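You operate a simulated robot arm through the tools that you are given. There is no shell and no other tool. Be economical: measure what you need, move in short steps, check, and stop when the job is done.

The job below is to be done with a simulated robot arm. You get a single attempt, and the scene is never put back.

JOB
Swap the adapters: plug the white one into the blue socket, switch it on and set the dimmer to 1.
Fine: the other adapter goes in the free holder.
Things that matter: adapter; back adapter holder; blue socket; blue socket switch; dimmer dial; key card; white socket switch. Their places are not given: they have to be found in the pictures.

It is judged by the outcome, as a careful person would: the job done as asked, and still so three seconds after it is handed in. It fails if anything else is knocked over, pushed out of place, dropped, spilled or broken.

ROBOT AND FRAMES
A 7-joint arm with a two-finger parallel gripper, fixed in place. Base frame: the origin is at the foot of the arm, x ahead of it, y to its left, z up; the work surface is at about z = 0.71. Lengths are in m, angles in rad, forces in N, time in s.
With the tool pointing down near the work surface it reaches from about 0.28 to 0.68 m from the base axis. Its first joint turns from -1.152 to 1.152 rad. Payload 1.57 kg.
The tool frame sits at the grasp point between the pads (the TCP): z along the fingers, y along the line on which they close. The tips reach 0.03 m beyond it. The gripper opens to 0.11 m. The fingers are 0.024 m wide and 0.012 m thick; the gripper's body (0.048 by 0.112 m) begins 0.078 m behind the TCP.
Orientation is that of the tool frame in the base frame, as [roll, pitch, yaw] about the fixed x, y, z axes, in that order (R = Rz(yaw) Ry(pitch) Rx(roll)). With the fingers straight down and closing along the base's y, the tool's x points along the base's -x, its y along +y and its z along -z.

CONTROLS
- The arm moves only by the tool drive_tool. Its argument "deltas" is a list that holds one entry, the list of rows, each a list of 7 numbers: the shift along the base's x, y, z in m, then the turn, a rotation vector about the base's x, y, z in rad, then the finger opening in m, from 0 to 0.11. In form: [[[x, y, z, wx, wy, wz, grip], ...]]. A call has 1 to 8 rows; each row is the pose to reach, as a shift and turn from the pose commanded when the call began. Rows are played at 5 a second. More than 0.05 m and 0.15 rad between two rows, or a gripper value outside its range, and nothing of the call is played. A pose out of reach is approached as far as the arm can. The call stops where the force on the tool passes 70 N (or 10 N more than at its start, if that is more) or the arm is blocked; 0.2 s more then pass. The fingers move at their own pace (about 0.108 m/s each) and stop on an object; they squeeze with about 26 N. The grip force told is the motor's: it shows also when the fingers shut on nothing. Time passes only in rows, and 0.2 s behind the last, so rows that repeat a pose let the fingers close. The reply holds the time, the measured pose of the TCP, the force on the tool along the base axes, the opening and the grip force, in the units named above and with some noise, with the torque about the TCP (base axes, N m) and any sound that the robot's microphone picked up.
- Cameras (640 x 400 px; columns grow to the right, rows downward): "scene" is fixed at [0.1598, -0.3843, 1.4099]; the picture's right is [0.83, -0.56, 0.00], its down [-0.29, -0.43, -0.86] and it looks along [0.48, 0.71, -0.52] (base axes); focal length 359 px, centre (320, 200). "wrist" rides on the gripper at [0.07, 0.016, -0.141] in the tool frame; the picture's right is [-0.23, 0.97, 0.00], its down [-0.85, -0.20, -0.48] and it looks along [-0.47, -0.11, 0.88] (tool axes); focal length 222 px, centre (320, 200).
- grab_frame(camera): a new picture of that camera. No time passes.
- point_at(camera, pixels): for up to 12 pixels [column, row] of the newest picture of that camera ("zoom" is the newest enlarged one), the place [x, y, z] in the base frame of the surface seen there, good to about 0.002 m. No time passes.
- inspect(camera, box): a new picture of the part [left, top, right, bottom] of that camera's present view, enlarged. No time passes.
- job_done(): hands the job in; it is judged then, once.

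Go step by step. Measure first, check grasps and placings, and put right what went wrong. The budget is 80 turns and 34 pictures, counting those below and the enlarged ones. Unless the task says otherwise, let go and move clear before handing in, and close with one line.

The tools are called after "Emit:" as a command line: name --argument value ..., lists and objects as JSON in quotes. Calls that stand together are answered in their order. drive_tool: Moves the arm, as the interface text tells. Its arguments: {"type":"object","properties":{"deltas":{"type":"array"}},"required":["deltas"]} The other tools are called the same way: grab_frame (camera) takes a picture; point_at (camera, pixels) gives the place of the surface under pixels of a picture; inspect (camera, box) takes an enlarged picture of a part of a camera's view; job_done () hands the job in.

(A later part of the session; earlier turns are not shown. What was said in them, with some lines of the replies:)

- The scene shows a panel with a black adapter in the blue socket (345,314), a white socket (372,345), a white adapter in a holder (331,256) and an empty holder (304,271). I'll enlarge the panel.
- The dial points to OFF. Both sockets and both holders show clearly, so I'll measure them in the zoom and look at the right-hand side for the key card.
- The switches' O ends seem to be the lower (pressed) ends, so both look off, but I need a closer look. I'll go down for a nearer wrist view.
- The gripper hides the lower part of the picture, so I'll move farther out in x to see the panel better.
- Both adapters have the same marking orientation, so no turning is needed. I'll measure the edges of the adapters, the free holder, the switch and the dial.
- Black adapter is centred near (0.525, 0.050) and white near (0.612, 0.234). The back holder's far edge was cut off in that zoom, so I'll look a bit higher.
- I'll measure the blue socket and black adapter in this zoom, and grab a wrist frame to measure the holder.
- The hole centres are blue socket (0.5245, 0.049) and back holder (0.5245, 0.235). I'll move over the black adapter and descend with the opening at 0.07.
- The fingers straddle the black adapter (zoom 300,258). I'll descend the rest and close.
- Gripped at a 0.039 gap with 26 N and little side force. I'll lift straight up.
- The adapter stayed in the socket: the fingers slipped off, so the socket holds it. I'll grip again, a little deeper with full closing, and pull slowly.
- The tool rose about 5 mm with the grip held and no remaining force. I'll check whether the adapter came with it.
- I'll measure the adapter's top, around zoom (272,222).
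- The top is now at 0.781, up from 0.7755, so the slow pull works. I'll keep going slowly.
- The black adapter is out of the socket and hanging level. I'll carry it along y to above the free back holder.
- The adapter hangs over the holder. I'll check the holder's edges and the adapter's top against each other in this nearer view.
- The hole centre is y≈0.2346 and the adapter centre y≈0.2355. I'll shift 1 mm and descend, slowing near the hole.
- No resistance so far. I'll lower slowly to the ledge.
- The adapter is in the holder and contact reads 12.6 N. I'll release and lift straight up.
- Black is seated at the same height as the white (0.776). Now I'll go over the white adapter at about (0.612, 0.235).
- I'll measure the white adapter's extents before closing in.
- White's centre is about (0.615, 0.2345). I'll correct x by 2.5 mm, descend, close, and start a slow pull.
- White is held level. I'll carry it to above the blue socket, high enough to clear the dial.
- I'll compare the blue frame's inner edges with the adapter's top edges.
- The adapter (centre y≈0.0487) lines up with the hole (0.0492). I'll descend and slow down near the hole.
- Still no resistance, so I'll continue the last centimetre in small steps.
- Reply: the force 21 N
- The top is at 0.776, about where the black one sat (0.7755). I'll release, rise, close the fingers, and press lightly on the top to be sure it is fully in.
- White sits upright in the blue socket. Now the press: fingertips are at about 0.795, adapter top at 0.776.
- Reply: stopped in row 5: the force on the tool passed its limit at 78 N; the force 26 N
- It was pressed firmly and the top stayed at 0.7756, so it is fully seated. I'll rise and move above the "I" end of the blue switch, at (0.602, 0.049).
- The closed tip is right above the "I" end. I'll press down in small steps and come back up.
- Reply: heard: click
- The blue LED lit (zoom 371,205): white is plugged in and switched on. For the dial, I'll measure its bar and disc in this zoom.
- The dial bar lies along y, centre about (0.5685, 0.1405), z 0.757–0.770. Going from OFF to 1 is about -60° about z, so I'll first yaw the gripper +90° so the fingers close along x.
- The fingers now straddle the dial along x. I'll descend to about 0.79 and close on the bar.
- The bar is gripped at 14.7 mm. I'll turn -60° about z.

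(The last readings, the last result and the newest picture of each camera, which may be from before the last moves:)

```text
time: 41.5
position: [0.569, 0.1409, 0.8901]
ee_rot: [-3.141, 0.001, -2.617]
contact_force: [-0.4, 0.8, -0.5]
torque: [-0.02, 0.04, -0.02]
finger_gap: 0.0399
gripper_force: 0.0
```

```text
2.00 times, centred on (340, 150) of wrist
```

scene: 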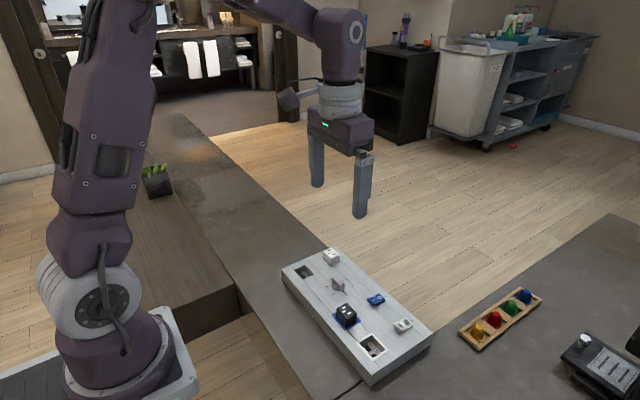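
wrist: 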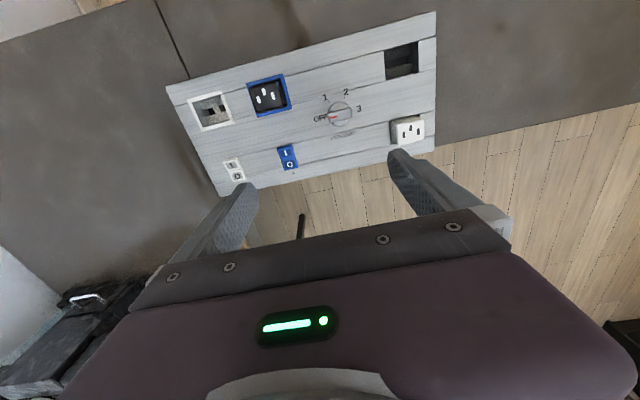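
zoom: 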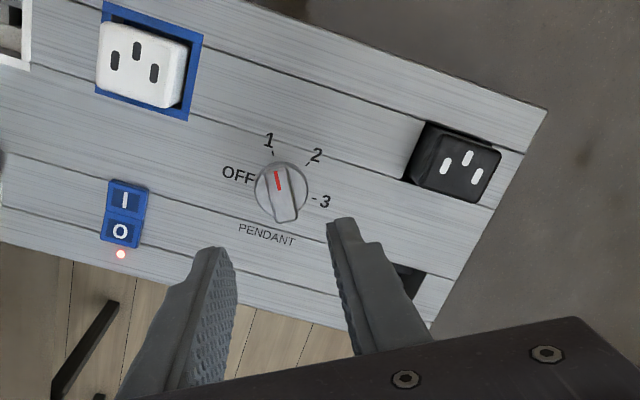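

The marker now points at "1" and the LED stays on. I'll check the pointer's angle closely.

Emit:
inspect --camera "wrist" --box '[281, 110, 361, 160]'

Emit:
point_at --camera "zoom" --pixels '[[300, 200], [230, 110], [250, 130], [340, 250], [280, 180]]'

```text
8.00 times, centred on (321, 135) of wrist
```

zoom: 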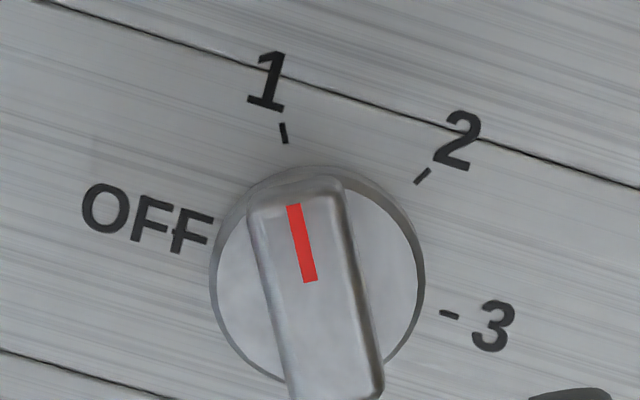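

```text
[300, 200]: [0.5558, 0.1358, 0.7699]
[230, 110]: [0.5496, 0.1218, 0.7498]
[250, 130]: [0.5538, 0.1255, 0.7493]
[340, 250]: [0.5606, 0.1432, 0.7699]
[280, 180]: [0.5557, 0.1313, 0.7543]
```

Emit:
point_at --camera "zoom" --pixels '[[293, 206], [310, 280], [282, 125], [286, 142], [248, 215], [345, 195], [295, 390], [380, 385], [440, 314], [458, 317], [427, 171], [417, 182]]'

```text
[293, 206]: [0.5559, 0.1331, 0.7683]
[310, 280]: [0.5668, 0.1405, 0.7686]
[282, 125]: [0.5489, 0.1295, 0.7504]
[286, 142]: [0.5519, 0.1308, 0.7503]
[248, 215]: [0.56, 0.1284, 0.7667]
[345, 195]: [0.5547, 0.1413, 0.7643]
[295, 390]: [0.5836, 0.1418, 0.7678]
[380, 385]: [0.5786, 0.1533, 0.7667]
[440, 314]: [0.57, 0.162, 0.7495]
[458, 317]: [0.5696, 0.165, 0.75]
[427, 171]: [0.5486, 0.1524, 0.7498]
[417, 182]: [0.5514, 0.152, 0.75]
```

The pointer is within about 2° of the "1" tick. White is in the blue socket with the LED lit, black is in the back holder, and the gripper is clear, so I'm handing in.

Emit:
job_done

```text
The job is handed in.
```

The white adapter is plugged into the blue socket and switched on (its light is lit), the dimmer is set to 1, and the black adapter is in the back holder that was free.
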